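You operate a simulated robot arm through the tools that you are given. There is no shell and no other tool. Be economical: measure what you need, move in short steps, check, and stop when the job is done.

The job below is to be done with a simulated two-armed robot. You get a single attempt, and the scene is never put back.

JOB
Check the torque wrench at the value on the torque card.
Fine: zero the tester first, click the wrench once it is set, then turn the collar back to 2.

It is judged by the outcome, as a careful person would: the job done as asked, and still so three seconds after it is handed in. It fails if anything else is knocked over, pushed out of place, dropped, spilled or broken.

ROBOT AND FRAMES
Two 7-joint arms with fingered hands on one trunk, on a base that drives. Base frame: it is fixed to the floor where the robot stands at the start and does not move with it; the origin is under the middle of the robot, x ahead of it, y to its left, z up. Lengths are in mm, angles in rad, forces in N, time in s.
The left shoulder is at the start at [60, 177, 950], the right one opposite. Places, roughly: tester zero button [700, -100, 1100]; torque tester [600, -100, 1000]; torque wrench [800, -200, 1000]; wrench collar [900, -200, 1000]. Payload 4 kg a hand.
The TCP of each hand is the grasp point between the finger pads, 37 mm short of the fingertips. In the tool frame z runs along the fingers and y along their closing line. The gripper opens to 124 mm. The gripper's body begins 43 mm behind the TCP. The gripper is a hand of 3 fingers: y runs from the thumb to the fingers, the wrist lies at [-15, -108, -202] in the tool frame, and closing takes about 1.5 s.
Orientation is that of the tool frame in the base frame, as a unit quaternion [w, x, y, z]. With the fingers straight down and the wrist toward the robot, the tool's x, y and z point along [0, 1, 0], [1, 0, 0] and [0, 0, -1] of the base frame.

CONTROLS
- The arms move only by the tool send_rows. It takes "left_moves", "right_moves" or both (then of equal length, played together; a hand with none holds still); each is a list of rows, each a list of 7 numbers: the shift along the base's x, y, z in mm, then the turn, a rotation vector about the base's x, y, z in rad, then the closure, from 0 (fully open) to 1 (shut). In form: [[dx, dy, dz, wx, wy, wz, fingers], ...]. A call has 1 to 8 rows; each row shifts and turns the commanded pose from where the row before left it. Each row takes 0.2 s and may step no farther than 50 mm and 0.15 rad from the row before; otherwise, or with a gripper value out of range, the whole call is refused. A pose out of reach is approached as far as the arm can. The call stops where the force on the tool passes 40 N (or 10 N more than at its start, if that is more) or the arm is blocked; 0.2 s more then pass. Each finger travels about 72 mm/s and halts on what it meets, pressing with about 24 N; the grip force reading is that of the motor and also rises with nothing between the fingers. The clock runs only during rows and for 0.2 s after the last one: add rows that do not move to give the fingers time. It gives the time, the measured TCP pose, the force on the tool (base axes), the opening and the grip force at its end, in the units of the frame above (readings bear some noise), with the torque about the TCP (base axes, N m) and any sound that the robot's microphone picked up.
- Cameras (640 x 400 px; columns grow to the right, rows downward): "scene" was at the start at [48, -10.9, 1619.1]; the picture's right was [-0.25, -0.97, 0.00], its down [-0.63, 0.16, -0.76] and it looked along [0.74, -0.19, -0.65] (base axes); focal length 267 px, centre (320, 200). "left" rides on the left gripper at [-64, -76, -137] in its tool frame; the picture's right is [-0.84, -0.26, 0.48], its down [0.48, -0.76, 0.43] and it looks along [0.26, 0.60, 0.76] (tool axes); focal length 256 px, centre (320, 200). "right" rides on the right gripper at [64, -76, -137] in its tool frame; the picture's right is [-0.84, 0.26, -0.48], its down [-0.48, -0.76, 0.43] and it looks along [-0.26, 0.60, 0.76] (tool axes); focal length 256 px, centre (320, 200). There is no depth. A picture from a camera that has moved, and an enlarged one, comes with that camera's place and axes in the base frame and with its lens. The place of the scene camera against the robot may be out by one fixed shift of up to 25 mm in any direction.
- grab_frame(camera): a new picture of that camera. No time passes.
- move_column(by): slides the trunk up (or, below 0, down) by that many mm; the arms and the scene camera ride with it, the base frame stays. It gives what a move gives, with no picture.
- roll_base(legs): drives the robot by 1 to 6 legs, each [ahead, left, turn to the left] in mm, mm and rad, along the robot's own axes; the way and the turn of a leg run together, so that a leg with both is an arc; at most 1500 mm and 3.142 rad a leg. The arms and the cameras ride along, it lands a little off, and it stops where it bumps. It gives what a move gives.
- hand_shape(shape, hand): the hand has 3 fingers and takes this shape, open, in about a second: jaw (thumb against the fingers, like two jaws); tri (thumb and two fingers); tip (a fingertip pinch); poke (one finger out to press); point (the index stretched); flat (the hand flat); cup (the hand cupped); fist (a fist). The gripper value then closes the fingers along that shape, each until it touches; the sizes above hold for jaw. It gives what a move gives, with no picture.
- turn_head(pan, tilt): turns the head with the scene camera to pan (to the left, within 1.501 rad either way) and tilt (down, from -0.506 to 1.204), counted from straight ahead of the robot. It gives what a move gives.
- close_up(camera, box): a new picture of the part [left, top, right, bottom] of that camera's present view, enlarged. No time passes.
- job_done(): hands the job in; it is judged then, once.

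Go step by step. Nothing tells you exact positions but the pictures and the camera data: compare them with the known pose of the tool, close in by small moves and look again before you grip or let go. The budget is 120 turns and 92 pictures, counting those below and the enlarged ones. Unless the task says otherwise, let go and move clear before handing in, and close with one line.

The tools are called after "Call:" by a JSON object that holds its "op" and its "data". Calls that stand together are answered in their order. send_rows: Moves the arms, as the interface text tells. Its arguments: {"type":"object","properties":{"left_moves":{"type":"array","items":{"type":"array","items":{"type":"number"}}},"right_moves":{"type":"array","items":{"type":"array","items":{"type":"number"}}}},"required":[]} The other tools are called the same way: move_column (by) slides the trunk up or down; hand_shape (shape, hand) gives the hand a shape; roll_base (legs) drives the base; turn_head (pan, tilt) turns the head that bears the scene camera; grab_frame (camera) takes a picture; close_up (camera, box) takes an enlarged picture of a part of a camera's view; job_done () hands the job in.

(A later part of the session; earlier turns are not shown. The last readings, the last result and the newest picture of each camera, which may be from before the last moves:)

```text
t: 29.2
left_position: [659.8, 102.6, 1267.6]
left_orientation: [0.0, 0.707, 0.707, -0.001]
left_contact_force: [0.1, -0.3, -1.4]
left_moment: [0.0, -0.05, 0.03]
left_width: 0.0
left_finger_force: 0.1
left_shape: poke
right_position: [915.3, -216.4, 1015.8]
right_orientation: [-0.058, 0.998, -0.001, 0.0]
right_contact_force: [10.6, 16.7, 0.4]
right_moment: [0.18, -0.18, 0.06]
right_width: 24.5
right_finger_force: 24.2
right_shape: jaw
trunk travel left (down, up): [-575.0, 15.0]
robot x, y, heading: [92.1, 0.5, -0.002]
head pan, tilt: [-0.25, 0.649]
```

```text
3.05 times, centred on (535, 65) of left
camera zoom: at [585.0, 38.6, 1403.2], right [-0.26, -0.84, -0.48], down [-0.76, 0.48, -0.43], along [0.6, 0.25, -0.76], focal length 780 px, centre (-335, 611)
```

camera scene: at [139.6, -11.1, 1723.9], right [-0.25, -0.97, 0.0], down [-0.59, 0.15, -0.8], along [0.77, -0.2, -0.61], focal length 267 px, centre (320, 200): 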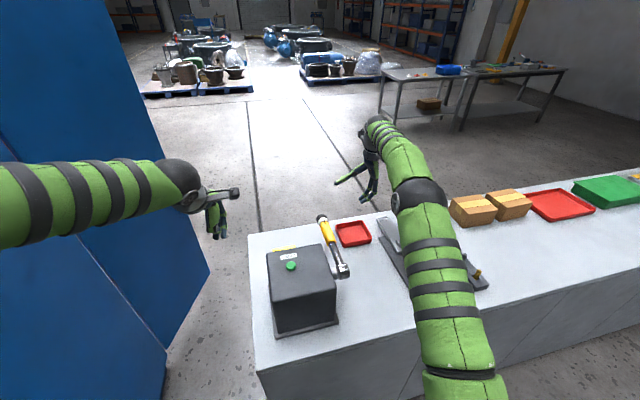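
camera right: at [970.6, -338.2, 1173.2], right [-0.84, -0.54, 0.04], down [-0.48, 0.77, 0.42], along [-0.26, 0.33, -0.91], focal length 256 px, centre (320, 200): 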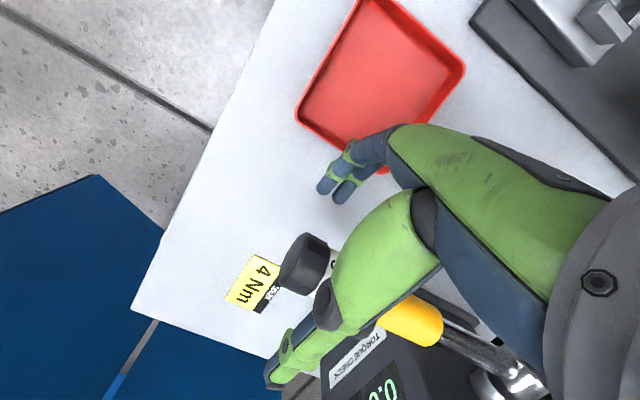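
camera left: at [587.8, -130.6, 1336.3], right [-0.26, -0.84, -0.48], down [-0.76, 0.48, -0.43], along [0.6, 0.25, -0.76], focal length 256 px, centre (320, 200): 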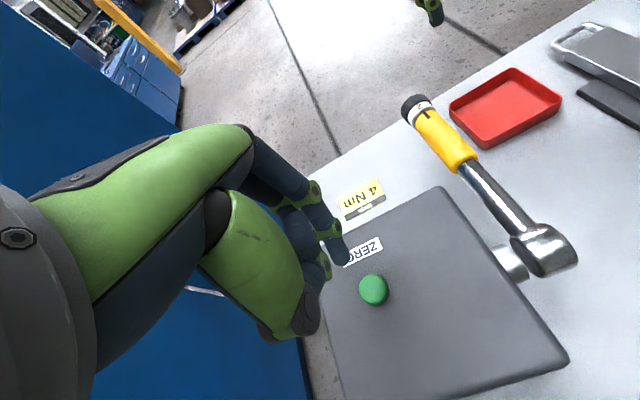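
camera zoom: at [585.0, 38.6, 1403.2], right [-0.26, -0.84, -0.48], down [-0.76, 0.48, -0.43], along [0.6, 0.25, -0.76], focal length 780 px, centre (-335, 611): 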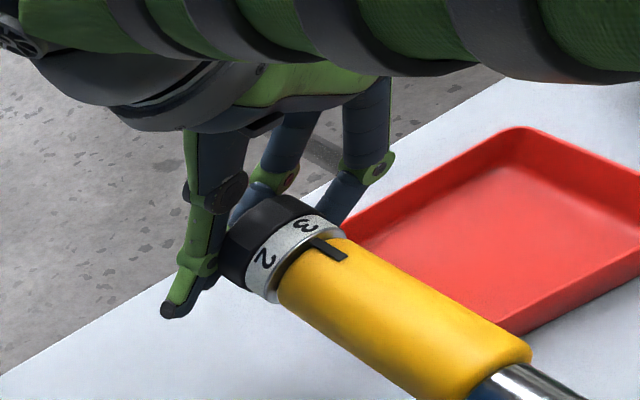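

The 3 is nearly at the mark. I'll keep going while the arm is comfortable, and check from the scene camera.

Call:
{"op": "send_rows", "data": {"right_moves": [[1, 2, 0, -0.1, 0, 0, 1], [1, 1, 0, -0.1, 0, 0, 1], [1, 1, 0, -0.1, 0, 0, 1]]}}

Call:
{"op": "close_up", "data": {"camera": "left", "box": [430, 0, 640, 130]}}

Call:
{"op": "grab_frame", "data": {"camera": "scene"}}

```text
t: 30.0
left_position: [659.7, 99.1, 1267.0]
left_orientation: [-0.002, 0.708, 0.706, 0.0]
left_contact_force: [0.2, 0.0, -0.3]
left_moment: [0.03, -0.01, -0.01]
left_width: 0.0
left_finger_force: 0.1
left_shape: poke
right_position: [918.2, -218.0, 1016.3]
right_orientation: [0.093, 0.996, -0.003, -0.002]
right_contact_force: [2.4, -6.5, -0.8]
right_moment: [0.04, 0.03, -0.03]
right_width: 16.2
right_finger_force: 24.2
right_shape: jaw
trunk travel left (down, up): [-575.0, 15.0]
robot x, y, heading: [91.8, 1.6, -0.001]
head pan, tilt: [-0.25, 0.649]
```

```text
3.05 times, centred on (535, 65) of left
camera zoom: at [584.9, 34.8, 1403.3], right [-0.26, -0.84, -0.48], down [-0.76, 0.49, -0.43], along [0.6, 0.25, -0.76], focal length 780 px, centre (-335, 611)
```

zoom: 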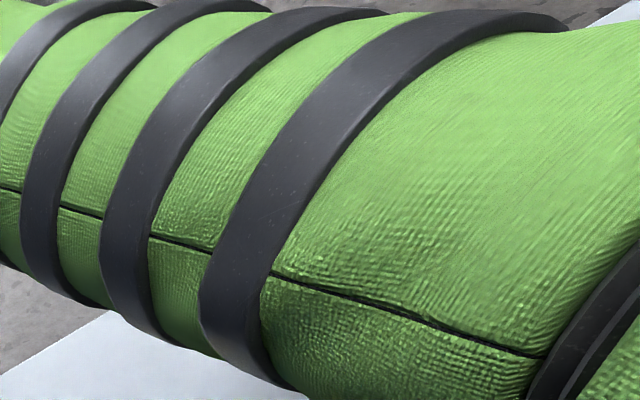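

```text
56 pictures are left
camera scene: at [140.7, -12.9, 1724.0], right [-0.25, -0.97, 0.0], down [-0.59, 0.15, -0.8], along [0.77, -0.2, -0.61], focal length 267 px, centre (320, 200)
```

scene: 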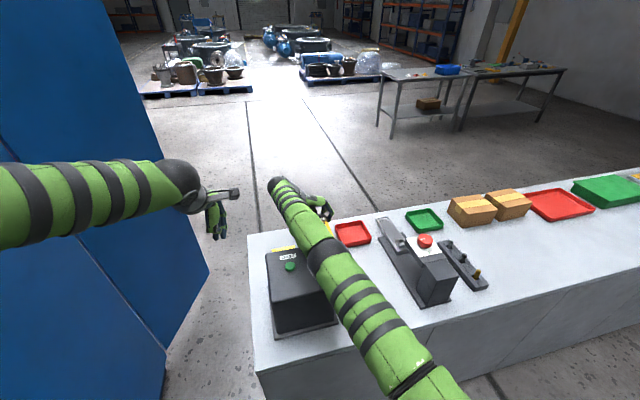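

The grip width changed, so it slipped a bit, and the forearm is getting near the tester. I'll look with the right camera before releasing.

Call:
{"op": "close_up", "data": {"camera": "right", "box": [220, 200, 420, 330]}}

```text
3.08 times, centred on (320, 265) of right
camera zoom: at [983.7, -118.1, 1134.7], right [-0.84, -0.16, 0.52], down [-0.48, 0.67, -0.57], along [-0.26, -0.73, -0.64], focal length 788 px, centre (320, 0)
```

zoom: 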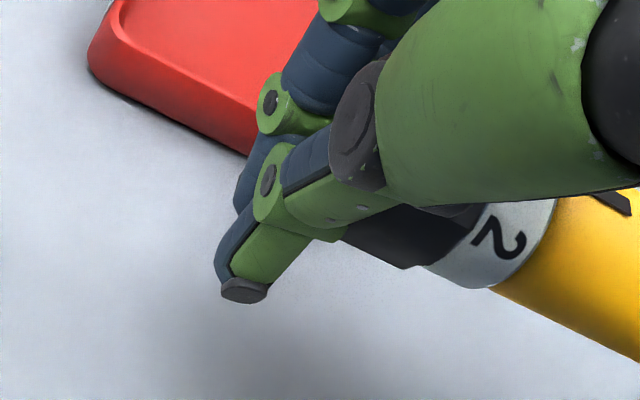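

I'm opening, then swinging the open hand back around the knob axis to the starting tilt.

Call:
{"op": "send_rows", "data": {"right_moves": [[0, 0, 0, 0, 0, 0, 0.5], [0, 0, 0, 0, 0, 0, 0], [0, 0, 0, 0, 0, 0, 0], [0, 0, 0, 0, 0, 0, 0], [0, 0, 0, 0, 0, 0, 0], [0, 0, 0, 0, 0, 0, 0]]}}

Call:
{"op": "close_up", "data": {"camera": "right", "box": [220, 180, 420, 330]}}

```text
t: 31.4
left_position: [660.4, 102.5, 1267.2]
left_orientation: [0.0, 0.708, 0.707, -0.001]
left_contact_force: [0.0, -0.5, 0.4]
left_moment: [0.01, 0.06, 0.0]
left_width: 0.0
left_finger_force: 0.2
left_shape: poke
right_position: [919.5, -213.3, 1017.9]
right_orientation: [0.093, 0.996, -0.001, 0.001]
right_contact_force: [0.2, 0.8, 0.7]
right_moment: [0.05, 0.02, 0.03]
right_width: 123.3
right_finger_force: 0.1
right_shape: jaw
trunk travel left (down, up): [-575.0, 15.0]
robot x, y, heading: [88.8, 2.5, -0.003]
head pan, tilt: [-0.25, 0.649]
```

```text
2.67 times, centred on (320, 255) of right
camera zoom: at [983.3, -114.1, 1136.5], right [-0.84, -0.16, 0.52], down [-0.48, 0.67, -0.57], along [-0.26, -0.73, -0.64], focal length 683 px, centre (320, 53)
```

zoom: 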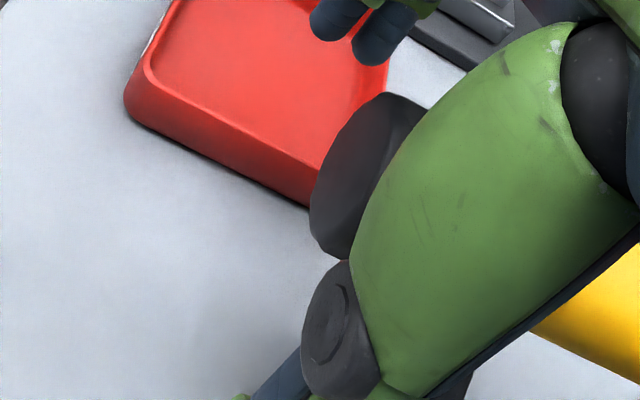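

Free now. I'm swinging back to the starting tilt while re-centring on the knob.

Call:
{"op": "send_rows", "data": {"right_moves": [[0, -4, 0, 0.148, 0, 0, 0], [0, -4, 0, 0.148, 0, 0, 0], [0, -4, 0, 0.148, 0, 0, 0], [0, 0, 0, 0.148, 0, 0, 0], [0, 0, 0, 0.148, 0, 0, 0], [0, 0, 0, 0.148, 0, 0, 0], [0, 0, 0, 0.148, 0, 0, 0], [-2, 0, 0, 0.148, 0, 0, 0]]}}

Call:
{"op": "close_up", "data": {"camera": "left", "box": [430, 0, 640, 130]}}

Call:
{"op": "close_up", "data": {"camera": "right", "box": [220, 180, 420, 330]}}

```text
t: 33.2
left_position: [660.6, 100.2, 1267.8]
left_orientation: [0.0, 0.708, 0.707, 0.0]
left_contact_force: [-0.3, 0.4, 0.6]
left_moment: [-0.01, -0.03, -0.03]
left_width: 0.0
left_finger_force: 0.0
left_shape: poke
right_position: [916.6, -225.8, 1017.0]
right_orientation: [-0.481, 0.877, -0.001, -0.001]
right_contact_force: [0.4, 0.1, 0.5]
right_moment: [0.01, 0.03, 0.02]
right_width: 123.9
right_finger_force: 0.1
right_shape: jaw
trunk travel left (down, up): [-575.0, 15.0]
robot x, y, heading: [90.8, 3.1, 0.001]
head pan, tilt: [-0.25, 0.649]
```

```text
3.05 times, centred on (535, 65) of left
camera zoom: at [584.2, 36.2, 1403.6], right [-0.26, -0.84, -0.48], down [-0.76, 0.48, -0.43], along [0.6, 0.25, -0.76], focal length 780 px, centre (-335, 611)
```

zoom: 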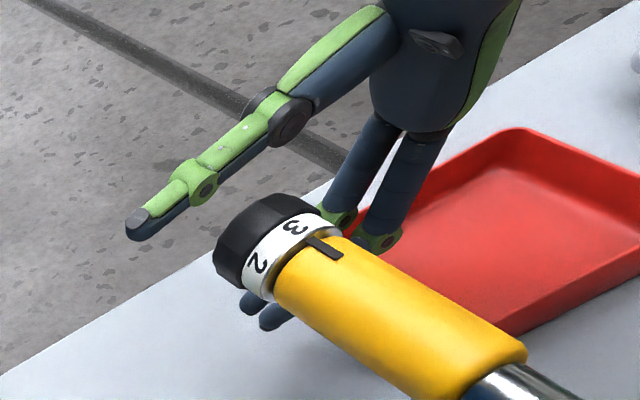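

```text
2.67 times, centred on (320, 255) of right
camera zoom: at [981.5, -301.0, 1153.5], right [-0.84, -0.54, 0.05], down [-0.48, 0.78, 0.41], along [-0.26, 0.32, -0.91], focal length 683 px, centre (320, 53)
```

zoom: 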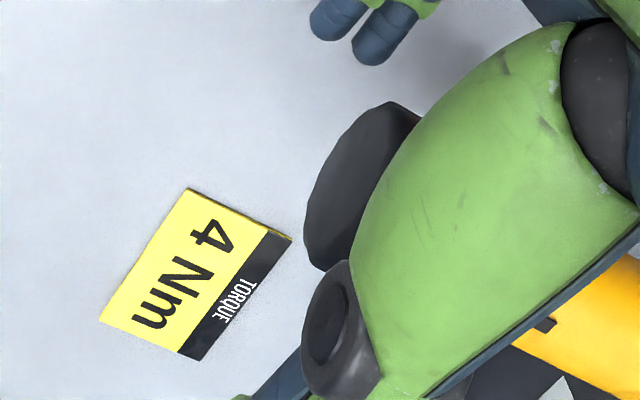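

The scale now reads 3 at the mark. I'll add a little more tilt, regrip and turn another 60° for 4.

Call:
{"op": "send_rows", "data": {"right_moves": [[0, 0, 0, 0.12, 0, 0, 0], [0, 2, 0, 0, 0, 0, 0.4], [0, 0, 0, 0, 0, 0, 0.6], [0, 0, 0, 0, 0, 0, 0.8], [0, 0, 0, 0, 0, 0, 1], [0, 0, 0, 0, 0, 0, 1], [0, 0, 0, 0, 0, 0, 1], [0, 0, 0, 0, 0, 0, 1]]}}

Call:
{"op": "send_rows", "data": {"right_moves": [[0, 2, 0, -0.1, 0, 0, 1], [0, 2, 0, -0.1, 0, 0, 1], [0, 1, 0, -0.1, 0, 0, 1], [0, 1, 0, -0.1, 0, 0, 1], [0, 1, 0, -0.1, 0, 0, 1]]}}

Call:
{"op": "close_up", "data": {"camera": "left", "box": [430, 0, 640, 130]}}

```text
t: 35.0
left_position: [660.6, 102.0, 1267.6]
left_orientation: [-0.001, 0.707, 0.707, -0.001]
left_contact_force: [0.3, 0.0, 0.4]
left_moment: [0.01, 0.03, -0.01]
left_width: 0.0
left_finger_force: 0.0
left_shape: poke
right_position: [918.4, -223.3, 1016.2]
right_orientation: [-0.531, 0.847, -0.001, 0.0]
right_contact_force: [8.5, 5.7, -0.4]
right_moment: [-0.01, 0.12, -0.08]
right_width: 12.0
right_finger_force: 24.1
right_shape: jaw
trunk travel left (down, up): [-575.0, 15.0]
robot x, y, heading: [90.2, 1.1, -0.004]
head pan, tilt: [-0.25, 0.649]
```

```text
t: 36.2
left_position: [661.1, 100.6, 1266.5]
left_orientation: [-0.001, 0.708, 0.707, 0.0]
left_contact_force: [0.3, 0.3, -0.6]
left_moment: [0.0, 0.01, 0.01]
left_width: 0.0
left_finger_force: 0.0
left_shape: poke
right_position: [916.9, -217.9, 1015.2]
right_orientation: [-0.303, 0.953, -0.002, 0.0]
right_contact_force: [17.3, -7.3, -0.5]
right_moment: [-0.04, 0.08, -0.01]
right_width: 9.6
right_finger_force: 24.3
right_shape: jaw
trunk travel left (down, up): [-575.0, 15.0]
robot x, y, heading: [87.7, -0.7, -0.001]
head pan, tilt: [-0.25, 0.649]
```

```text
3.05 times, centred on (535, 65) of left
camera zoom: at [585.8, 36.0, 1403.0], right [-0.26, -0.84, -0.48], down [-0.76, 0.49, -0.43], along [0.6, 0.25, -0.76], focal length 780 px, centre (-335, 611)
```

zoom: 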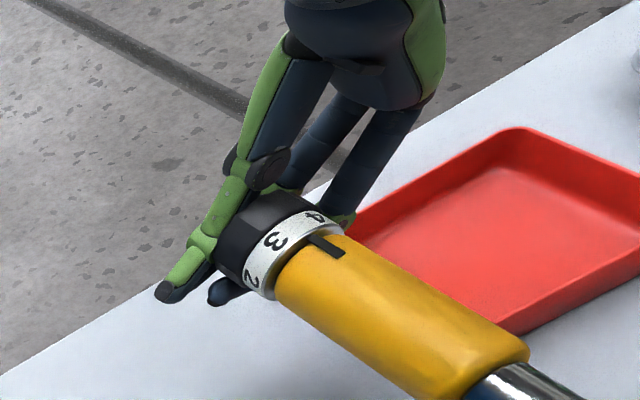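

The turn is half done, but the fingers are sliding off the knob's end (x force). I'll open, shift −5 mm in x, and regrip here.

Call:
{"op": "send_rows", "data": {"right_moves": [[0, 0, 0, 0, 0, 0, 0.5], [0, 0, 0, 0, 0, 0, 0.2], [0, 0, 0, 0, 0, 0, 0.2], [0, 0, 0, 0, 0, 0, 0.2]]}}

Call:
{"op": "close_up", "data": {"camera": "right", "box": [220, 180, 420, 330]}}

Call:
{"op": "close_up", "data": {"camera": "left", "box": [430, 0, 640, 130]}}

```text
t: 37.2
left_position: [660.5, 101.7, 1267.2]
left_orientation: [0.001, 0.708, 0.707, 0.0]
left_contact_force: [0.7, 0.3, -0.4]
left_moment: [0.02, -0.02, 0.03]
left_width: 0.0
left_finger_force: 0.1
left_shape: poke
right_position: [915.1, -215.9, 1015.9]
right_orientation: [-0.305, 0.952, -0.002, -0.001]
right_contact_force: [0.1, -0.6, 0.7]
right_moment: [0.01, -0.02, 0.02]
right_width: 98.8
right_finger_force: 0.0
right_shape: jaw
trunk travel left (down, up): [-575.0, 15.0]
robot x, y, heading: [91.2, 3.6, -0.005]
head pan, tilt: [-0.25, 0.649]
```

```text
2.67 times, centred on (320, 255) of right
camera zoom: at [980.3, -233.8, 1169.9], right [-0.84, -0.49, 0.25], down [-0.48, 0.87, 0.09], along [-0.26, -0.04, -0.96], focal length 683 px, centre (320, 53)
```

zoom: 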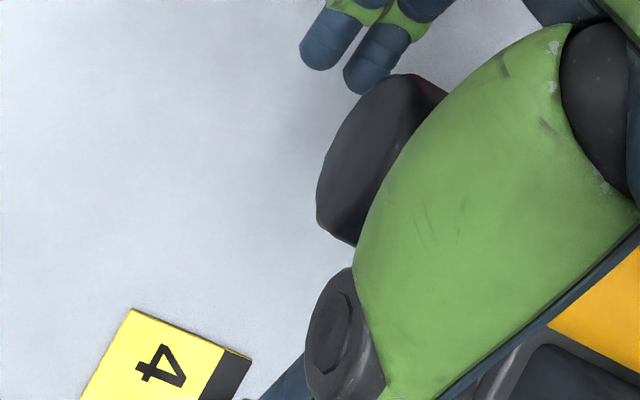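

```text
3.05 times, centred on (535, 65) of left
camera zoom: at [584.2, 36.6, 1403.5], right [-0.26, -0.84, -0.48], down [-0.76, 0.48, -0.43], along [0.6, 0.25, -0.76], focal length 780 px, centre (-335, 611)
```

zoom: 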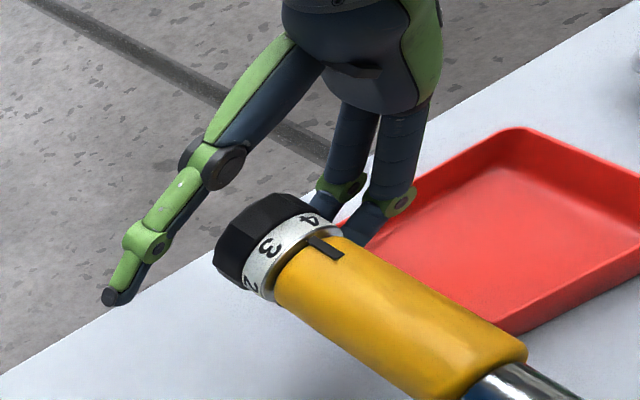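

Scale is between 3 and 4. I'm regripping with x −5 mm and re-centred y.

Call:
{"op": "send_rows", "data": {"right_moves": [[-3, -5, 1, 0.07, 0, 0, 0.2], [-2, -5, 1, 0.07, 0, 0, 0.2], [0, 0, 0, 0, 0, 0, 0.4], [0, 0, 0, 0, 0, 0, 0.7], [0, 0, 0, 0, 0, 0, 1], [0, 0, 0, 0, 0, 0, 1], [0, 0, 0, 0, 0, 0, 1]]}}

Call:
{"op": "send_rows", "data": {"right_moves": [[0, 2, 0, -0.1, 0, 0, 1], [0, 2, 0, -0.1, 0, 0, 1], [0, 1, 0, -0.1, 0, 0, 1], [0, 1, 0, -0.1, 0, 0, 1]]}}

Call:
{"op": "close_up", "data": {"camera": "left", "box": [430, 0, 640, 130]}}

```text
t: 38.8
left_position: [660.1, 102.9, 1267.5]
left_orientation: [0.001, 0.708, 0.706, 0.0]
left_contact_force: [-0.4, -0.4, 0.5]
left_moment: [-0.01, 0.02, -0.05]
left_width: 0.0
left_finger_force: 0.1
left_shape: poke
right_position: [913.1, -223.5, 1019.2]
right_orientation: [-0.372, 0.928, 0.0, 0.0]
right_contact_force: [5.3, 9.6, 1.3]
right_moment: [0.1, -0.31, -0.08]
right_width: 29.2
right_finger_force: 23.8
right_shape: jaw
trunk travel left (down, up): [-575.0, 15.0]
robot x, y, heading: [87.7, -3.6, 0.005]
head pan, tilt: [-0.25, 0.649]
```

```text
t: 39.8
left_position: [660.0, 104.4, 1266.7]
left_orientation: [0.0, 0.708, 0.707, -0.001]
left_contact_force: [0.4, -0.2, 0.3]
left_moment: [-0.01, 0.04, -0.01]
left_width: 0.1
left_finger_force: 0.0
left_shape: poke
right_position: [913.3, -219.8, 1019.4]
right_orientation: [-0.178, 0.984, -0.001, 0.0]
right_contact_force: [8.7, 14.9, 0.3]
right_moment: [0.16, -0.42, 0.11]
right_width: 29.5
right_finger_force: 23.5
right_shape: jaw
trunk travel left (down, up): [-575.0, 15.0]
robot x, y, heading: [90.7, 2.9, -0.0]
head pan, tilt: [-0.25, 0.649]
```

```text
3.05 times, centred on (535, 65) of left
camera zoom: at [584.9, 38.6, 1403.2], right [-0.26, -0.84, -0.48], down [-0.76, 0.48, -0.43], along [0.6, 0.25, -0.76], focal length 780 px, centre (-335, 611)
```

zoom: 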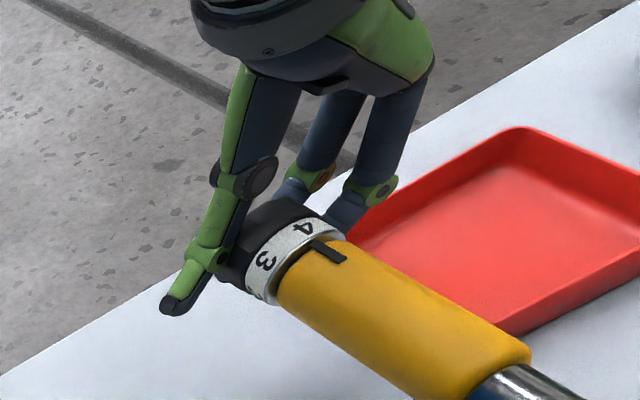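

The 4 is close to the mark. I'll enlarge for a fine check.

Call:
{"op": "close_up", "data": {"camera": "left", "box": [500, 55, 560, 95]}}

```text
10.00 times, centred on (530, 75) of left
camera zoom: at [584.9, 38.6, 1403.2], right [-0.26, -0.84, -0.48], down [-0.76, 0.48, -0.43], along [0.6, 0.25, -0.76], focal length 2560 px, centre (-1780, 1450)
```

zoom: 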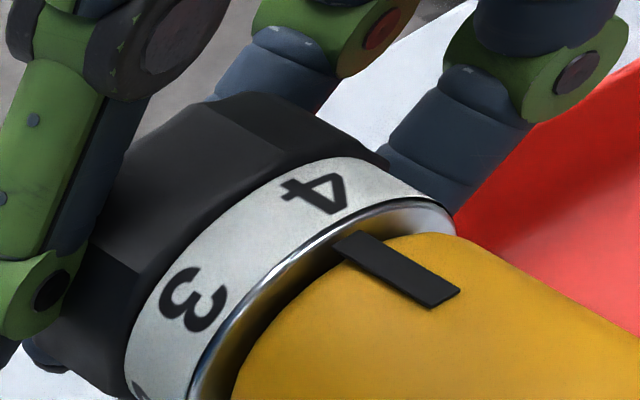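

The 4 needs about 9° more to line up with the mark.

Call:
{"op": "send_rows", "data": {"right_moves": [[0, 1, 0, -0.08, 0, 0, 1], [0, 1, 0, -0.08, 0, 0, 1], [0, 0, 0, 0, 0, 0, 1]]}}

Call:
{"op": "close_up", "data": {"camera": "left", "box": [500, 55, 560, 95]}}

```text
t: 40.6
left_position: [660.5, 103.7, 1267.5]
left_orientation: [0.0, 0.708, 0.707, -0.001]
left_contact_force: [-0.1, -0.4, 0.9]
left_moment: [0.01, -0.05, 0.02]
left_width: 0.0
left_finger_force: 0.1
left_shape: poke
right_position: [912.2, -217.2, 1017.6]
right_orientation: [-0.099, 0.995, -0.001, 0.0]
right_contact_force: [11.1, 15.7, -0.1]
right_moment: [0.17, -0.51, 0.17]
right_width: 29.5
right_finger_force: 23.8
right_shape: jaw
trunk travel left (down, up): [-575.0, 15.0]
robot x, y, heading: [91.0, 0.7, 0.001]
head pan, tilt: [-0.25, 0.649]
```

```text
10.00 times, centred on (530, 75) of left
camera zoom: at [585.1, 38.4, 1403.2], right [-0.26, -0.84, -0.48], down [-0.76, 0.48, -0.43], along [0.6, 0.25, -0.76], focal length 2560 px, centre (-1780, 1450)
```

zoom: 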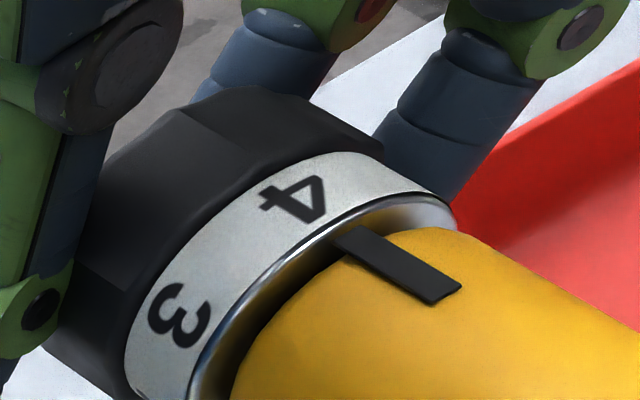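

Nearly exact. One tiny nudge, then release and verify.

Call:
{"op": "send_rows", "data": {"right_moves": [[0, 0, 0, -0.04, 0, 0, 1], [0, 0, 0, 0, 0, 0, 1], [0, 0, 0, 0, 0, 0, 0.6], [0, 0, 0, 0, 0, 0, 0.2], [0, 0, 0, 0, 0, 0, 0], [0, 0, 0, 0, 0, 0, 0], [0, 0, 0, 0, 0, 0, 0], [0, 0, 0, 0, 0, 0, 0]]}}

Call:
{"op": "close_up", "data": {"camera": "left", "box": [500, 55, 560, 95]}}

```text
t: 42.4
left_position: [659.3, 101.3, 1267.7]
left_orientation: [0.0, 0.708, 0.706, 0.0]
left_contact_force: [0.5, 0.2, 0.5]
left_moment: [0.0, -0.01, 0.03]
left_width: 0.3
left_finger_force: 0.0
left_shape: poke
right_position: [911.7, -218.5, 1017.5]
right_orientation: [-0.079, 0.997, -0.001, 0.001]
right_contact_force: [0.2, 0.7, 0.0]
right_moment: [-0.02, 0.03, 0.01]
right_width: 123.4
right_finger_force: 0.1
right_shape: jaw
trunk travel left (down, up): [-575.0, 15.0]
robot x, y, heading: [87.7, -0.9, -0.002]
head pan, tilt: [-0.25, 0.649]
```

```text
10.00 times, centred on (530, 75) of left
camera zoom: at [584.0, 36.8, 1403.6], right [-0.26, -0.84, -0.48], down [-0.76, 0.48, -0.43], along [0.6, 0.25, -0.76], focal length 2560 px, centre (-1780, 1450)
```

zoom: 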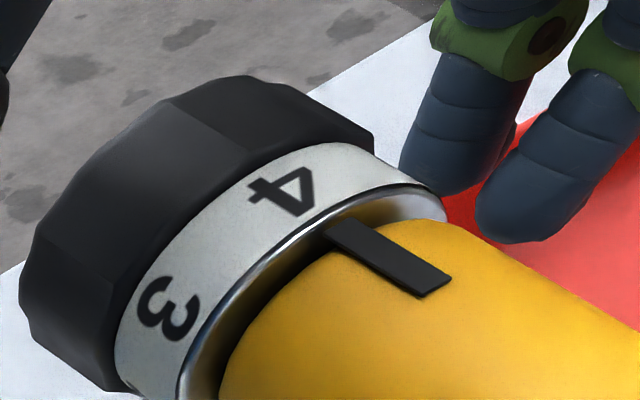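

It looks a few degrees short of 4 from here. I'll back off to the earlier viewing pose to compare with the same view in which the 2 was aligned.

Call:
{"op": "send_rows", "data": {"right_moves": [[0, -2, 0, 0.147, 0, 0, 0], [0, -2, 0, 0.147, 0, 0, 0], [0, -2, 0, 0.147, 0, 0, 0], [0, -2, 0, 0.147, 0, 0, 0], [0, 0, 0, 0.147, 0, 0, 0], [0, 0, 0, 0.147, 0, 0, 0], [0, -26, 30, 0, 0, 0, 0], [0, -26, 30, 0, 0, 0, 0]]}}

Call:
{"op": "send_rows", "data": {"right_moves": [[-9, -20, 30, 0, 0, 0, 0], [-9, -20, 30, 0, 0, 0, 0], [-9, -20, 26, 0, 0, 0, 0]]}}

Call:
{"op": "close_up", "data": {"camera": "right", "box": [200, 240, 300, 315]}}

```text
t: 44.2
left_position: [659.5, 101.1, 1268.3]
left_orientation: [0.0, 0.707, 0.707, 0.0]
left_contact_force: [-0.5, -0.3, 0.3]
left_moment: [0.01, 0.0, 0.0]
left_width: 0.0
left_finger_force: 0.0
left_shape: poke
right_position: [912.5, -279.9, 1080.0]
right_orientation: [-0.498, 0.867, -0.001, -0.001]
right_contact_force: [-0.2, 0.0, -0.7]
right_moment: [0.0, 0.01, 0.01]
right_width: 123.8
right_finger_force: 0.1
right_shape: jaw
trunk travel left (down, up): [-575.0, 15.0]
robot x, y, heading: [90.3, -0.1, -0.0]
head pan, tilt: [-0.25, 0.649]
```

```text
t: 45.0
left_position: [659.7, 101.7, 1268.1]
left_orientation: [0.0, 0.708, 0.706, 0.0]
left_contact_force: [0.5, 0.2, -0.1]
left_moment: [0.0, -0.02, -0.03]
left_width: 0.0
left_finger_force: 0.0
left_shape: poke
right_position: [884.2, -336.8, 1165.3]
right_orientation: [-0.498, 0.867, -0.002, 0.0]
right_contact_force: [-0.2, 0.5, -0.4]
right_moment: [0.0, 0.02, 0.0]
right_width: 123.6
right_finger_force: 0.1
right_shape: jaw
trunk travel left (down, up): [-575.0, 15.0]
robot x, y, heading: [86.0, -0.8, -0.004]
head pan, tilt: [-0.25, 0.649]
```

```text
5.33 times, centred on (250, 278) of right
camera zoom: at [948.7, -417.7, 1299.5], right [-0.84, -0.55, 0.02], down [-0.48, 0.76, 0.44], along [-0.26, 0.36, -0.9], focal length 1365 px, centre (693, -213)
```

zoom: 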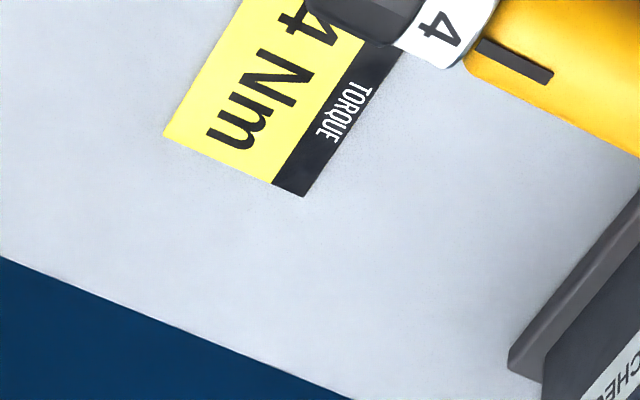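

I'm matching the earlier tilt exactly for the comparison.

Call:
{"op": "send_rows", "data": {"right_moves": [[0, 0, 0, -0.105, 0, 0, 0], [0, 0, 0, -0.105, 0, 0, 0], [0, -2, -2, -0.108, 0, 0, 0]]}}

Call:
{"op": "close_up", "data": {"camera": "right", "box": [200, 240, 300, 315]}}

```text
t: 45.8
left_position: [659.8, 102.1, 1268.0]
left_orientation: [0.0, 0.707, 0.707, 0.0]
left_contact_force: [-0.2, 0.1, 0.2]
left_moment: [-0.02, -0.02, 0.04]
left_width: 0.0
left_finger_force: 0.0
left_shape: poke
right_position: [883.9, -339.8, 1162.7]
right_orientation: [-0.353, 0.935, 0.0, -0.001]
right_contact_force: [-0.5, -0.3, -0.1]
right_moment: [-0.03, -0.01, -0.01]
right_width: 123.8
right_finger_force: 0.1
right_shape: jaw
trunk travel left (down, up): [-575.0, 15.0]
robot x, y, heading: [90.1, 2.2, -0.002]
head pan, tilt: [-0.25, 0.649]
```

```text
5.33 times, centred on (250, 278) of right
camera zoom: at [948.7, -373.8, 1315.5], right [-0.84, -0.51, 0.19], down [-0.48, 0.86, 0.18], along [-0.26, 0.05, -0.97], focal length 1365 px, centre (693, -213)
```

zoom: 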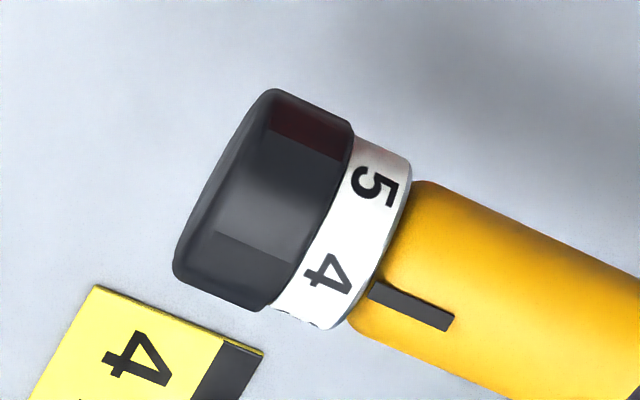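

Compared with the first view, 4 now sits exactly where 2 sat, so the setting is 4. Next I move over the yellow handle (x≈845) to take hold and push it down.

Call:
{"op": "send_rows", "data": {"right_moves": [[-10, 20, 0, -0.13, 0, 0, 0], [-10, 23, 0, -0.13, 0, 0, 0], [-10, 24, -15, -0.13, 0, 0, 0], [-9, 24, -20, -0.136, 0, 0, 0], [0, 0, 0, 0, 0, 0, 0]]}}

Call:
{"op": "grab_frame", "data": {"camera": "right"}}

Call:
{"op": "grab_frame", "data": {"camera": "scene"}}

```text
t: 47.0
left_position: [659.6, 101.8, 1267.6]
left_orientation: [0.0, 0.707, 0.707, 0.001]
left_contact_force: [-0.3, -0.5, -0.8]
left_moment: [0.02, -0.01, 0.01]
left_width: 0.0
left_finger_force: 0.1
left_shape: poke
right_position: [844.6, -252.7, 1128.4]
right_orientation: [-0.097, 0.995, -0.001, 0.0]
right_contact_force: [-0.4, -0.6, 0.7]
right_moment: [0.01, 0.01, 0.0]
right_width: 123.7
right_finger_force: 0.0
right_shape: jaw
trunk travel left (down, up): [-575.0, 15.0]
robot x, y, heading: [89.4, 3.2, -0.002]
head pan, tilt: [-0.25, 0.649]
```

```text
42 pictures are left
camera right: at [909.4, -204.7, 1275.7], right [-0.84, -0.34, 0.42], down [-0.48, 0.83, -0.28], along [-0.26, -0.44, -0.86], focal length 256 px, centre (320, 200)
```

right: 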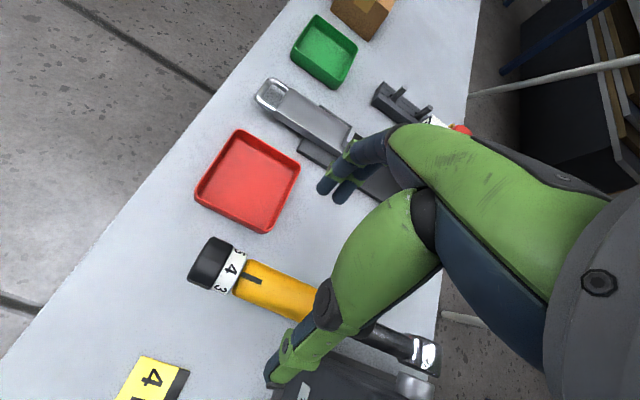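

```text
41 pictures are left
camera scene: at [139.5, -12.1, 1724.0], right [-0.25, -0.97, 0.0], down [-0.59, 0.15, -0.8], along [0.77, -0.2, -0.6], focal length 267 px, centre (320, 200)
```

scene: 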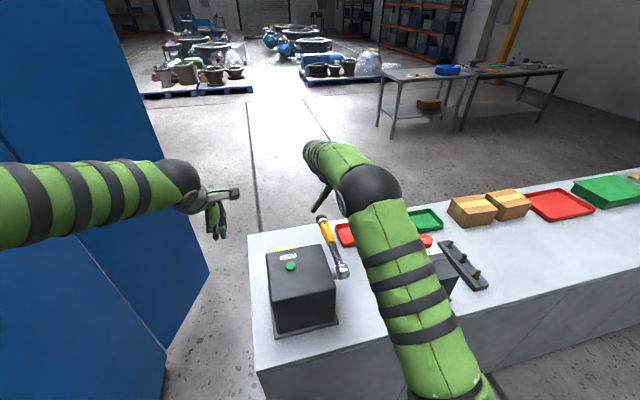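

The arm is clear of the tester. I'm lowering around the handle.

Call:
{"op": "send_rows", "data": {"right_moves": [[0, 6, -28, 0, 0, 0, 0], [0, 6, -28, 0, 0, 0, 0], [0, 6, -28, 0, 0, 0, 0], [0, 6, -20, 0, 0, 0, 0], [0, 0, -8, 0, 0, 0, 0]]}}

Call:
{"op": "grab_frame", "data": {"camera": "left"}}

```text
t: 48.2
left_position: [660.8, 101.0, 1268.1]
left_orientation: [0.0, 0.707, 0.707, 0.0]
left_contact_force: [-0.1, 0.8, 0.0]
left_moment: [-0.02, 0.02, -0.03]
left_width: 0.0
left_finger_force: 0.0
left_shape: poke
right_position: [845.7, -225.2, 1014.6]
right_orientation: [-0.099, 0.995, -0.001, 0.0]
right_contact_force: [-0.1, -0.1, 0.1]
right_moment: [0.0, -0.01, -0.02]
right_width: 123.4
right_finger_force: 0.1
right_shape: jaw
trunk travel left (down, up): [-575.0, 15.0]
robot x, y, heading: [90.4, -0.8, -0.004]
head pan, tilt: [-0.25, 0.649]
```

```text
40 pictures are left
camera left: at [584.1, 36.8, 1403.6], right [-0.26, -0.84, -0.48], down [-0.76, 0.48, -0.43], along [0.6, 0.25, -0.76], focal length 256 px, centre (320, 200)
```

left: 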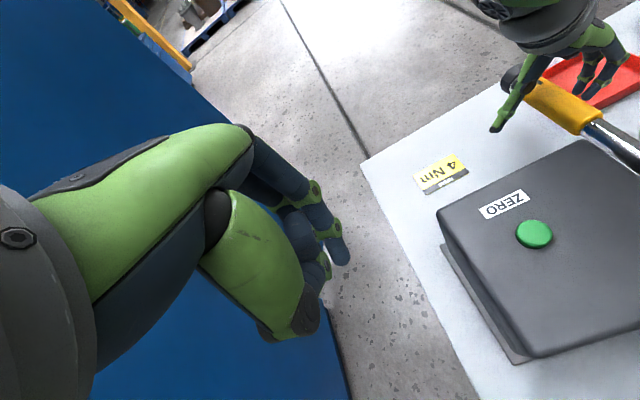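

Thumb and fingers straddle the handle. I'm lowering 8 mm more and closing, with no push yet.

Call:
{"op": "send_rows", "data": {"right_moves": [[0, 0, -8, 0, 0, 0, 0.2], [0, 0, 0, 0, 0, 0, 0.5], [0, 0, 0, 0, 0, 0, 0.7], [0, 0, 0, 0, 0, 0, 0.9], [0, 0, 0, 0, 0, 0, 1], [0, 0, 0, 0, 0, 0, 1], [0, 0, 0, 0, 0, 0, 1]]}}

Call:
{"op": "close_up", "data": {"camera": "right", "box": [170, 180, 430, 400]}}

```text
t: 49.8
left_position: [660.5, 101.1, 1266.8]
left_orientation: [-0.001, 0.708, 0.706, 0.0]
left_contact_force: [0.2, 0.0, 0.4]
left_moment: [0.01, 0.02, 0.03]
left_width: 0.1
left_finger_force: 0.1
left_shape: poke
right_position: [846.4, -223.8, 1007.4]
right_orientation: [-0.098, 0.995, -0.001, 0.0]
right_contact_force: [0.8, 4.6, 0.9]
right_moment: [-0.08, 0.06, -0.05]
right_width: 42.1
right_finger_force: 24.1
right_shape: jaw
trunk travel left (down, up): [-575.0, 15.0]
robot x, y, heading: [90.6, -0.8, 0.0]
head pan, tilt: [-0.25, 0.649]
```

```text
1.82 times, centred on (300, 290) of right
camera zoom: at [910.5, -176.8, 1155.3], right [-0.84, -0.34, 0.42], down [-0.48, 0.83, -0.28], along [-0.26, -0.44, -0.86], focal length 465 px, centre (356, 36)
```

zoom: 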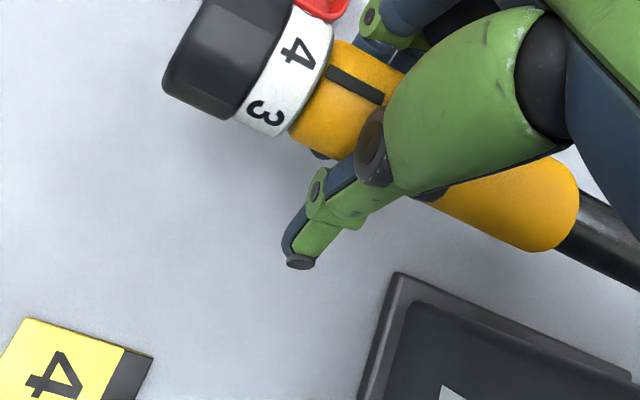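

Good hold; the scale still shows 4. Pushing down gently until it clicks.

Call:
{"op": "send_rows", "data": {"right_moves": [[0, 0, -2, 0, 0, 0, 1], [0, 0, -2, 0, 0, 0, 1], [0, 0, -1, 0, 0, 0, 1]]}}

```text
t: 50.6
left_position: [659.4, 101.6, 1268.6]
left_orientation: [0.0, 0.708, 0.707, 0.0]
left_contact_force: [-0.3, 0.2, -0.3]
left_moment: [0.03, 0.0, 0.0]
left_width: 0.2
left_finger_force: 0.1
left_shape: poke
right_position: [845.7, -224.7, 1002.6]
right_orientation: [-0.098, 0.995, -0.001, 0.0]
right_contact_force: [0.8, 6.6, 2.8]
right_moment: [-0.05, 0.05, -0.07]
right_width: 42.3
right_finger_force: 23.7
right_shape: jaw
trunk travel left (down, up): [-575.0, 15.0]
robot x, y, heading: [93.4, -1.0, 0.002]
head pan, tilt: [-0.25, 0.649]
```

Call:
{"op": "send_rows", "data": {"right_moves": [[0, 0, -2, 0, 0, 0, 1], [0, 0, -2, 0, 0, 0, 1], [0, 0, -2, 0, 0, 0, 1], [0, 0, -2, 0, 0, 0, 1]]}}

Call:
{"op": "close_up", "data": {"camera": "right", "box": [170, 180, 430, 400]}}

```text
t: 51.6
left_position: [659.6, 103.4, 1267.2]
left_orientation: [0.0, 0.708, 0.707, -0.001]
left_contact_force: [-0.9, -0.1, -0.2]
left_moment: [-0.01, 0.01, -0.03]
left_width: 0.0
left_finger_force: 0.1
left_shape: poke
right_position: [845.8, -225.3, 995.3]
right_orientation: [-0.098, 0.995, -0.001, 0.001]
right_contact_force: [-0.2, 8.7, 8.6]
right_moment: [-0.02, 0.04, -0.09]
right_width: 42.5
right_finger_force: 24.7
right_shape: jaw
trunk travel left (down, up): [-575.0, 15.0]
robot x, y, heading: [87.8, -0.9, -0.003]
head pan, tilt: [-0.25, 0.649]
```

```text
1.82 times, centred on (300, 290) of right
camera zoom: at [909.8, -177.0, 1144.0], right [-0.84, -0.34, 0.42], down [-0.48, 0.83, -0.28], along [-0.26, -0.44, -0.86], focal length 465 px, centre (356, 36)
```

zoom: 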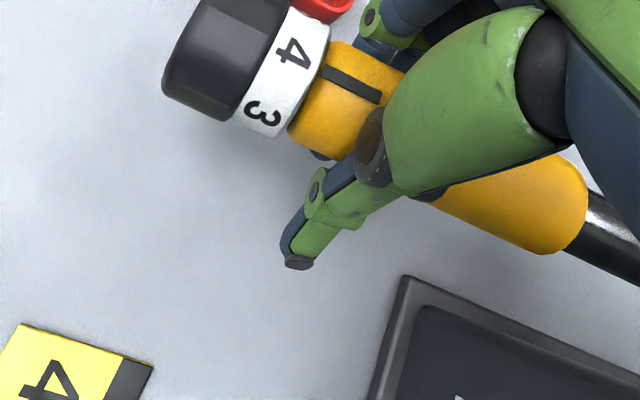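

The handle follows the hand with slowly rising resistance (about 9 N). I'll carry on.

Call:
{"op": "send_rows", "data": {"right_moves": [[0, 0, -2, 0, 0, 0, 1], [0, 0, -2, 0, 0, 0, 1], [0, 0, -2, 0, 0, 0, 1], [0, 0, -2, 0, 0, 0, 1], [0, 0, -2, 0, 0, 0, 1]]}}

```text
t: 52.8
left_position: [659.1, 102.5, 1268.1]
left_orientation: [0.001, 0.708, 0.706, -0.001]
left_contact_force: [-0.9, 0.4, 0.0]
left_moment: [0.0, 0.04, -0.02]
left_width: 0.0
left_finger_force: 0.1
left_shape: poke
right_position: [844.8, -225.7, 986.9]
right_orientation: [-0.097, 0.995, -0.001, 0.001]
right_contact_force: [0.3, 10.3, 15.3]
right_moment: [0.06, 0.09, -0.09]
right_width: 42.5
right_finger_force: 24.4
right_shape: jaw
trunk travel left (down, up): [-575.0, 15.0]
robot x, y, heading: [92.0, 2.4, -0.004]
head pan, tilt: [-0.25, 0.649]
```

Call:
{"op": "send_rows", "data": {"right_moves": [[0, 0, -2, 0, 0, 0, 1], [0, 0, -2, 0, 0, 0, 1], [0, 0, -1, 0, 0, 0, 1]]}}

```text
t: 53.6
left_position: [658.3, 103.8, 1266.7]
left_orientation: [0.0, 0.707, 0.707, 0.0]
left_contact_force: [0.3, -0.1, -0.1]
left_moment: [0.03, 0.02, -0.01]
left_width: 0.0
left_finger_force: 0.0
left_shape: poke
right_position: [844.2, -224.9, 980.6]
right_orientation: [-0.096, 0.995, -0.001, 0.0]
right_contact_force: [-3.7, 9.5, 15.4]
right_moment: [0.06, 0.1, -0.13]
right_width: 42.1
right_finger_force: 23.9
right_shape: jaw
trunk travel left (down, up): [-575.0, 15.0]
robot x, y, heading: [89.5, -1.9, -0.002]
head pan, tilt: [-0.25, 0.649]
```

Force has levelled off at 15 N. I'll check whether the hand is slipping down the handle and what the display shows.

Call:
{"op": "grab_frame", "data": {"camera": "right"}}

Call:
{"op": "close_up", "data": {"camera": "left", "box": [440, 0, 640, 180]}}

```text
37 pictures are left
camera right: at [908.8, -177.3, 1129.6], right [-0.84, -0.34, 0.42], down [-0.48, 0.83, -0.28], along [-0.26, -0.44, -0.86], focal length 256 px, centre (320, 200)
```

right: 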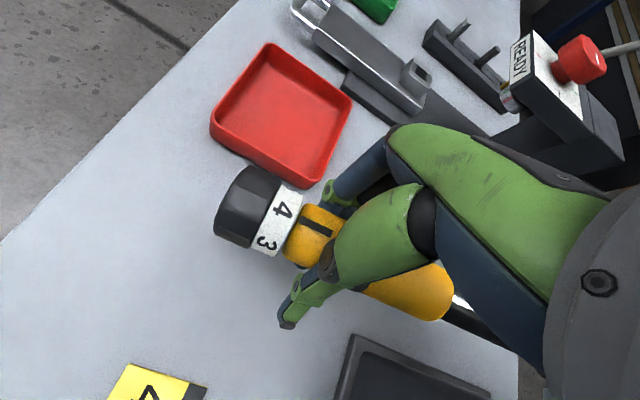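

```text
2.22 times, centred on (540, 90) of left
camera zoom: at [582.6, 38.0, 1404.2], right [-0.26, -0.84, -0.48], down [-0.76, 0.48, -0.44], along [0.6, 0.25, -0.76], focal length 569 px, centre (-169, 444)
```

zoom: 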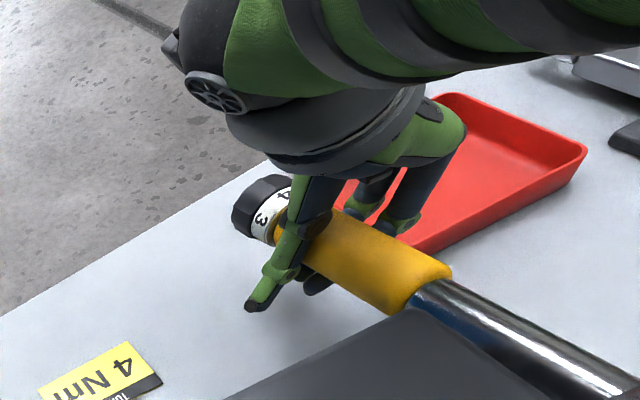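

The handle has tilted down with the hand, with some slip. I'll continue downward in small steps.

Call:
{"op": "send_rows", "data": {"right_moves": [[0, 0, -2, 0, 0, 0, 1], [0, 0, -2, 0, 0, 0, 1], [0, 0, -1, 0, 0, 0, 1]]}}

```text
t: 54.4
left_position: [658.7, 102.2, 1268.4]
left_orientation: [0.001, 0.707, 0.707, 0.0]
left_contact_force: [0.3, 0.0, -0.9]
left_moment: [-0.03, -0.02, -0.02]
left_width: 0.0
left_finger_force: 0.1
left_shape: poke
right_position: [843.0, -222.9, 976.8]
right_orientation: [-0.098, 0.995, -0.001, 0.002]
right_contact_force: [-4.5, 7.7, 18.2]
right_moment: [0.1, 0.11, -0.21]
right_width: 42.6
right_finger_force: 23.9
right_shape: jaw
trunk travel left (down, up): [-575.0, 15.0]
robot x, y, heading: [93.7, 1.7, -0.004]
head pan, tilt: [-0.25, 0.649]
```

Call:
{"op": "send_rows", "data": {"right_moves": [[0, 0, -2, 0, 0, 0, 1], [0, 0, -2, 0, 0, 0, 1]]}}

```text
t: 55.0
left_position: [656.4, 103.1, 1268.4]
left_orientation: [0.002, 0.708, 0.707, 0.0]
left_contact_force: [0.4, 0.1, -0.3]
left_moment: [0.04, 0.01, 0.01]
left_width: 0.0
left_finger_force: 0.0
left_shape: poke
right_position: [843.5, -225.1, 973.5]
right_orientation: [-0.098, 0.995, -0.001, 0.001]
right_contact_force: [-6.5, 7.0, 21.7]
right_moment: [0.03, 0.06, -0.23]
right_width: 42.6
right_finger_force: 24.1
right_shape: jaw
trunk travel left (down, up): [-575.0, 15.0]
robot x, y, heading: [89.2, -1.4, -0.003]
head pan, tilt: [-0.25, 0.649]
```

Call:
{"op": "send_rows", "data": {"right_moves": [[0, 0, -2, 0, 0, 0, 1], [0, 0, -1, 0, 0, 0, 1]]}}

```text
t: 55.6
left_position: [657.4, 102.8, 1270.0]
left_orientation: [0.001, 0.707, 0.707, 0.0]
left_contact_force: [-0.2, -0.3, 0.6]
left_moment: [0.03, -0.01, 0.01]
left_width: 0.1
left_finger_force: 0.0
left_shape: poke
right_position: [843.9, -224.3, 970.4]
right_orientation: [-0.097, 0.995, -0.001, 0.001]
right_contact_force: [-7.7, 9.9, 24.6]
right_moment: [0.06, 0.01, -0.22]
right_width: 42.3
right_finger_force: 23.7
right_shape: jaw
trunk travel left (down, up): [-575.0, 15.0]
robot x, y, heading: [87.8, -0.2, 0.002]
head pan, tilt: [-0.25, 0.649]
```

Call:
{"op": "send_rows", "data": {"right_moves": [[0, 0, -2, 0, 0, 0, 1], [0, 0, -1, 0, 0, 0, 1]]}}

Call:
{"op": "grab_frame", "data": {"camera": "right"}}

Call:
{"op": "close_up", "data": {"camera": "scene", "box": [230, 190, 390, 340]}}

```text
t: 56.2
left_position: [657.4, 102.4, 1269.4]
left_orientation: [0.002, 0.708, 0.707, 0.0]
left_contact_force: [-1.5, 0.5, 1.1]
left_moment: [0.0, 0.0, 0.0]
left_width: 0.1
left_finger_force: 0.2
left_shape: poke
right_position: [844.4, -223.0, 966.0]
right_orientation: [-0.098, 0.995, -0.001, 0.001]
right_contact_force: [-8.2, 9.1, 26.3]
right_moment: [0.06, -0.02, -0.18]
right_width: 42.4
right_finger_force: 24.0
right_shape: jaw
trunk travel left (down, up): [-575.0, 15.0]
robot x, y, heading: [87.6, 0.6, -0.005]
head pan, tilt: [-0.25, 0.649]
```

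```text
35 pictures are left
camera right: at [908.0, -176.4, 1114.8], right [-0.84, -0.34, 0.42], down [-0.48, 0.83, -0.28], along [-0.25, -0.44, -0.86], focal length 256 px, centre (320, 200)
```

right: 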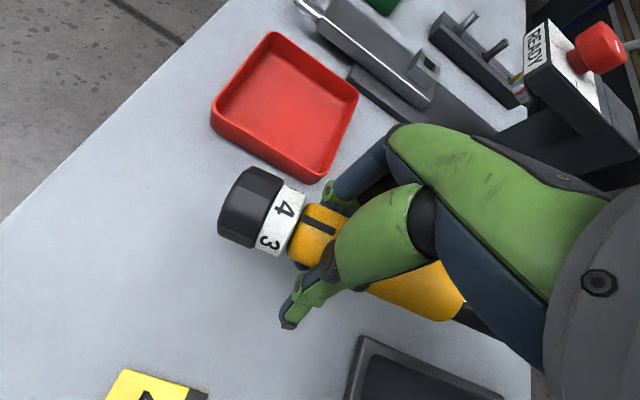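

```text
2.67 times, centred on (310, 265) of scene
camera zoom: at [136.4, -9.5, 1724.2], right [-0.25, -0.97, 0.0], down [-0.58, 0.15, -0.8], along [0.77, -0.2, -0.6], focal length 711 px, centre (347, 27)
```

zoom: 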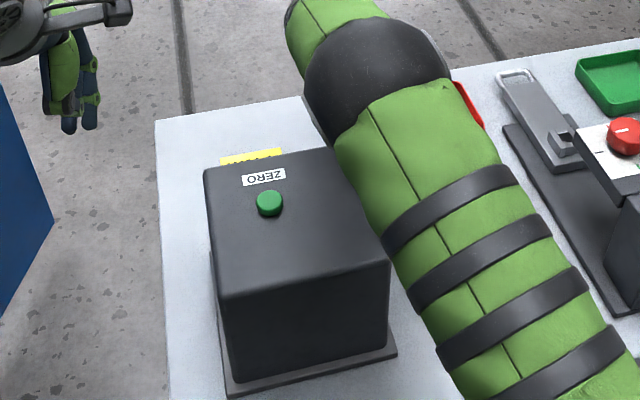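

Still no click at 26 N. I'll go slightly further before inspecting.

Call:
{"op": "send_rows", "data": {"right_moves": [[0, 0, -2, 0, 0, 0, 1], [0, 0, -2, 0, 0, 0, 1]]}}

```text
t: 56.8
left_position: [657.0, 102.6, 1269.2]
left_orientation: [0.001, 0.708, 0.706, 0.0]
left_contact_force: [0.2, 0.9, 0.3]
left_moment: [-0.01, 0.02, 0.01]
left_width: 0.0
left_finger_force: 0.0
left_shape: poke
right_position: [843.9, -222.4, 963.2]
right_orientation: [-0.098, 0.995, 0.0, 0.001]
right_contact_force: [-8.7, 10.4, 28.4]
right_moment: [0.05, -0.04, -0.14]
right_width: 42.5
right_finger_force: 24.1
right_shape: jaw
trunk travel left (down, up): [-575.0, 15.0]
robot x, y, heading: [89.9, -3.0, 0.004]
head pan, tilt: [-0.25, 0.649]
```

That is beyond the expected 4 Nm at this lever arm with no click heard. I'll unload gently and read the display.

Call:
{"op": "send_rows", "data": {"right_moves": [[0, 0, 5, 0, 0, 0, 1], [0, 0, 5, 0, 0, 0, 1], [0, 0, 5, 0, 0, 0, 1], [0, 0, 5, 0, 0, 0, 1], [0, 0, 4, 0, 0, 0, 1]]}}

```text
t: 58.0
left_position: [658.6, 103.2, 1267.4]
left_orientation: [0.001, 0.708, 0.706, -0.001]
left_contact_force: [-0.2, -1.2, 0.1]
left_moment: [0.02, -0.01, 0.01]
left_width: 0.0
left_finger_force: 0.0
left_shape: poke
right_position: [845.4, -224.8, 984.2]
right_orientation: [-0.098, 0.995, -0.001, 0.001]
right_contact_force: [6.8, 13.9, 7.4]
right_moment: [-0.15, -0.03, 0.04]
right_width: 41.9
right_finger_force: 23.3
right_shape: jaw
trunk travel left (down, up): [-575.0, 15.0]
robot x, y, heading: [87.6, -1.6, -0.007]
head pan, tilt: [-0.25, 0.649]
```

Call:
{"op": "send_rows", "data": {"right_moves": [[0, 0, 4, 0, 0, 0, 1], [0, 0, 3, 0, 0, 0, 1], [0, 0, 2, 0, 0, 0, 0.8], [0, 0, 0, 0, 0, 0, 0.4], [0, 0, 0, 0, 0, 0, 0], [0, 0, 0, 0, 0, 0, 0], [0, 0, 0, 0, 0, 0, 0], [0, 0, 0, 0, 0, 0, 0]]}}

Call:
{"op": "grab_frame", "data": {"camera": "right"}}

```text
t: 59.8
left_position: [658.5, 102.4, 1267.2]
left_orientation: [0.0, 0.708, 0.706, 0.0]
left_contact_force: [0.0, 0.1, 0.6]
left_moment: [-0.03, 0.0, 0.03]
left_width: 0.0
left_finger_force: 0.1
left_shape: poke
right_position: [845.6, -225.1, 993.8]
right_orientation: [-0.099, 0.995, -0.001, -0.001]
right_contact_force: [-0.4, 0.9, 1.2]
right_moment: [-0.04, 0.02, 0.0]
right_width: 123.6
right_finger_force: 0.1
right_shape: jaw
trunk travel left (down, up): [-575.0, 15.0]
robot x, y, heading: [92.0, -1.1, -0.0]
head pan, tilt: [-0.25, 0.649]
```

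```text
33 pictures are left
camera right: at [909.8, -178.9, 1141.9], right [-0.84, -0.34, 0.42], down [-0.48, 0.83, -0.28], along [-0.26, -0.44, -0.86], focal length 256 px, centre (320, 200)
```

right: 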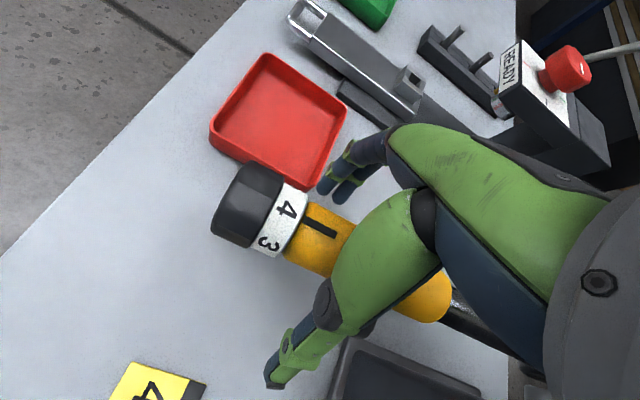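

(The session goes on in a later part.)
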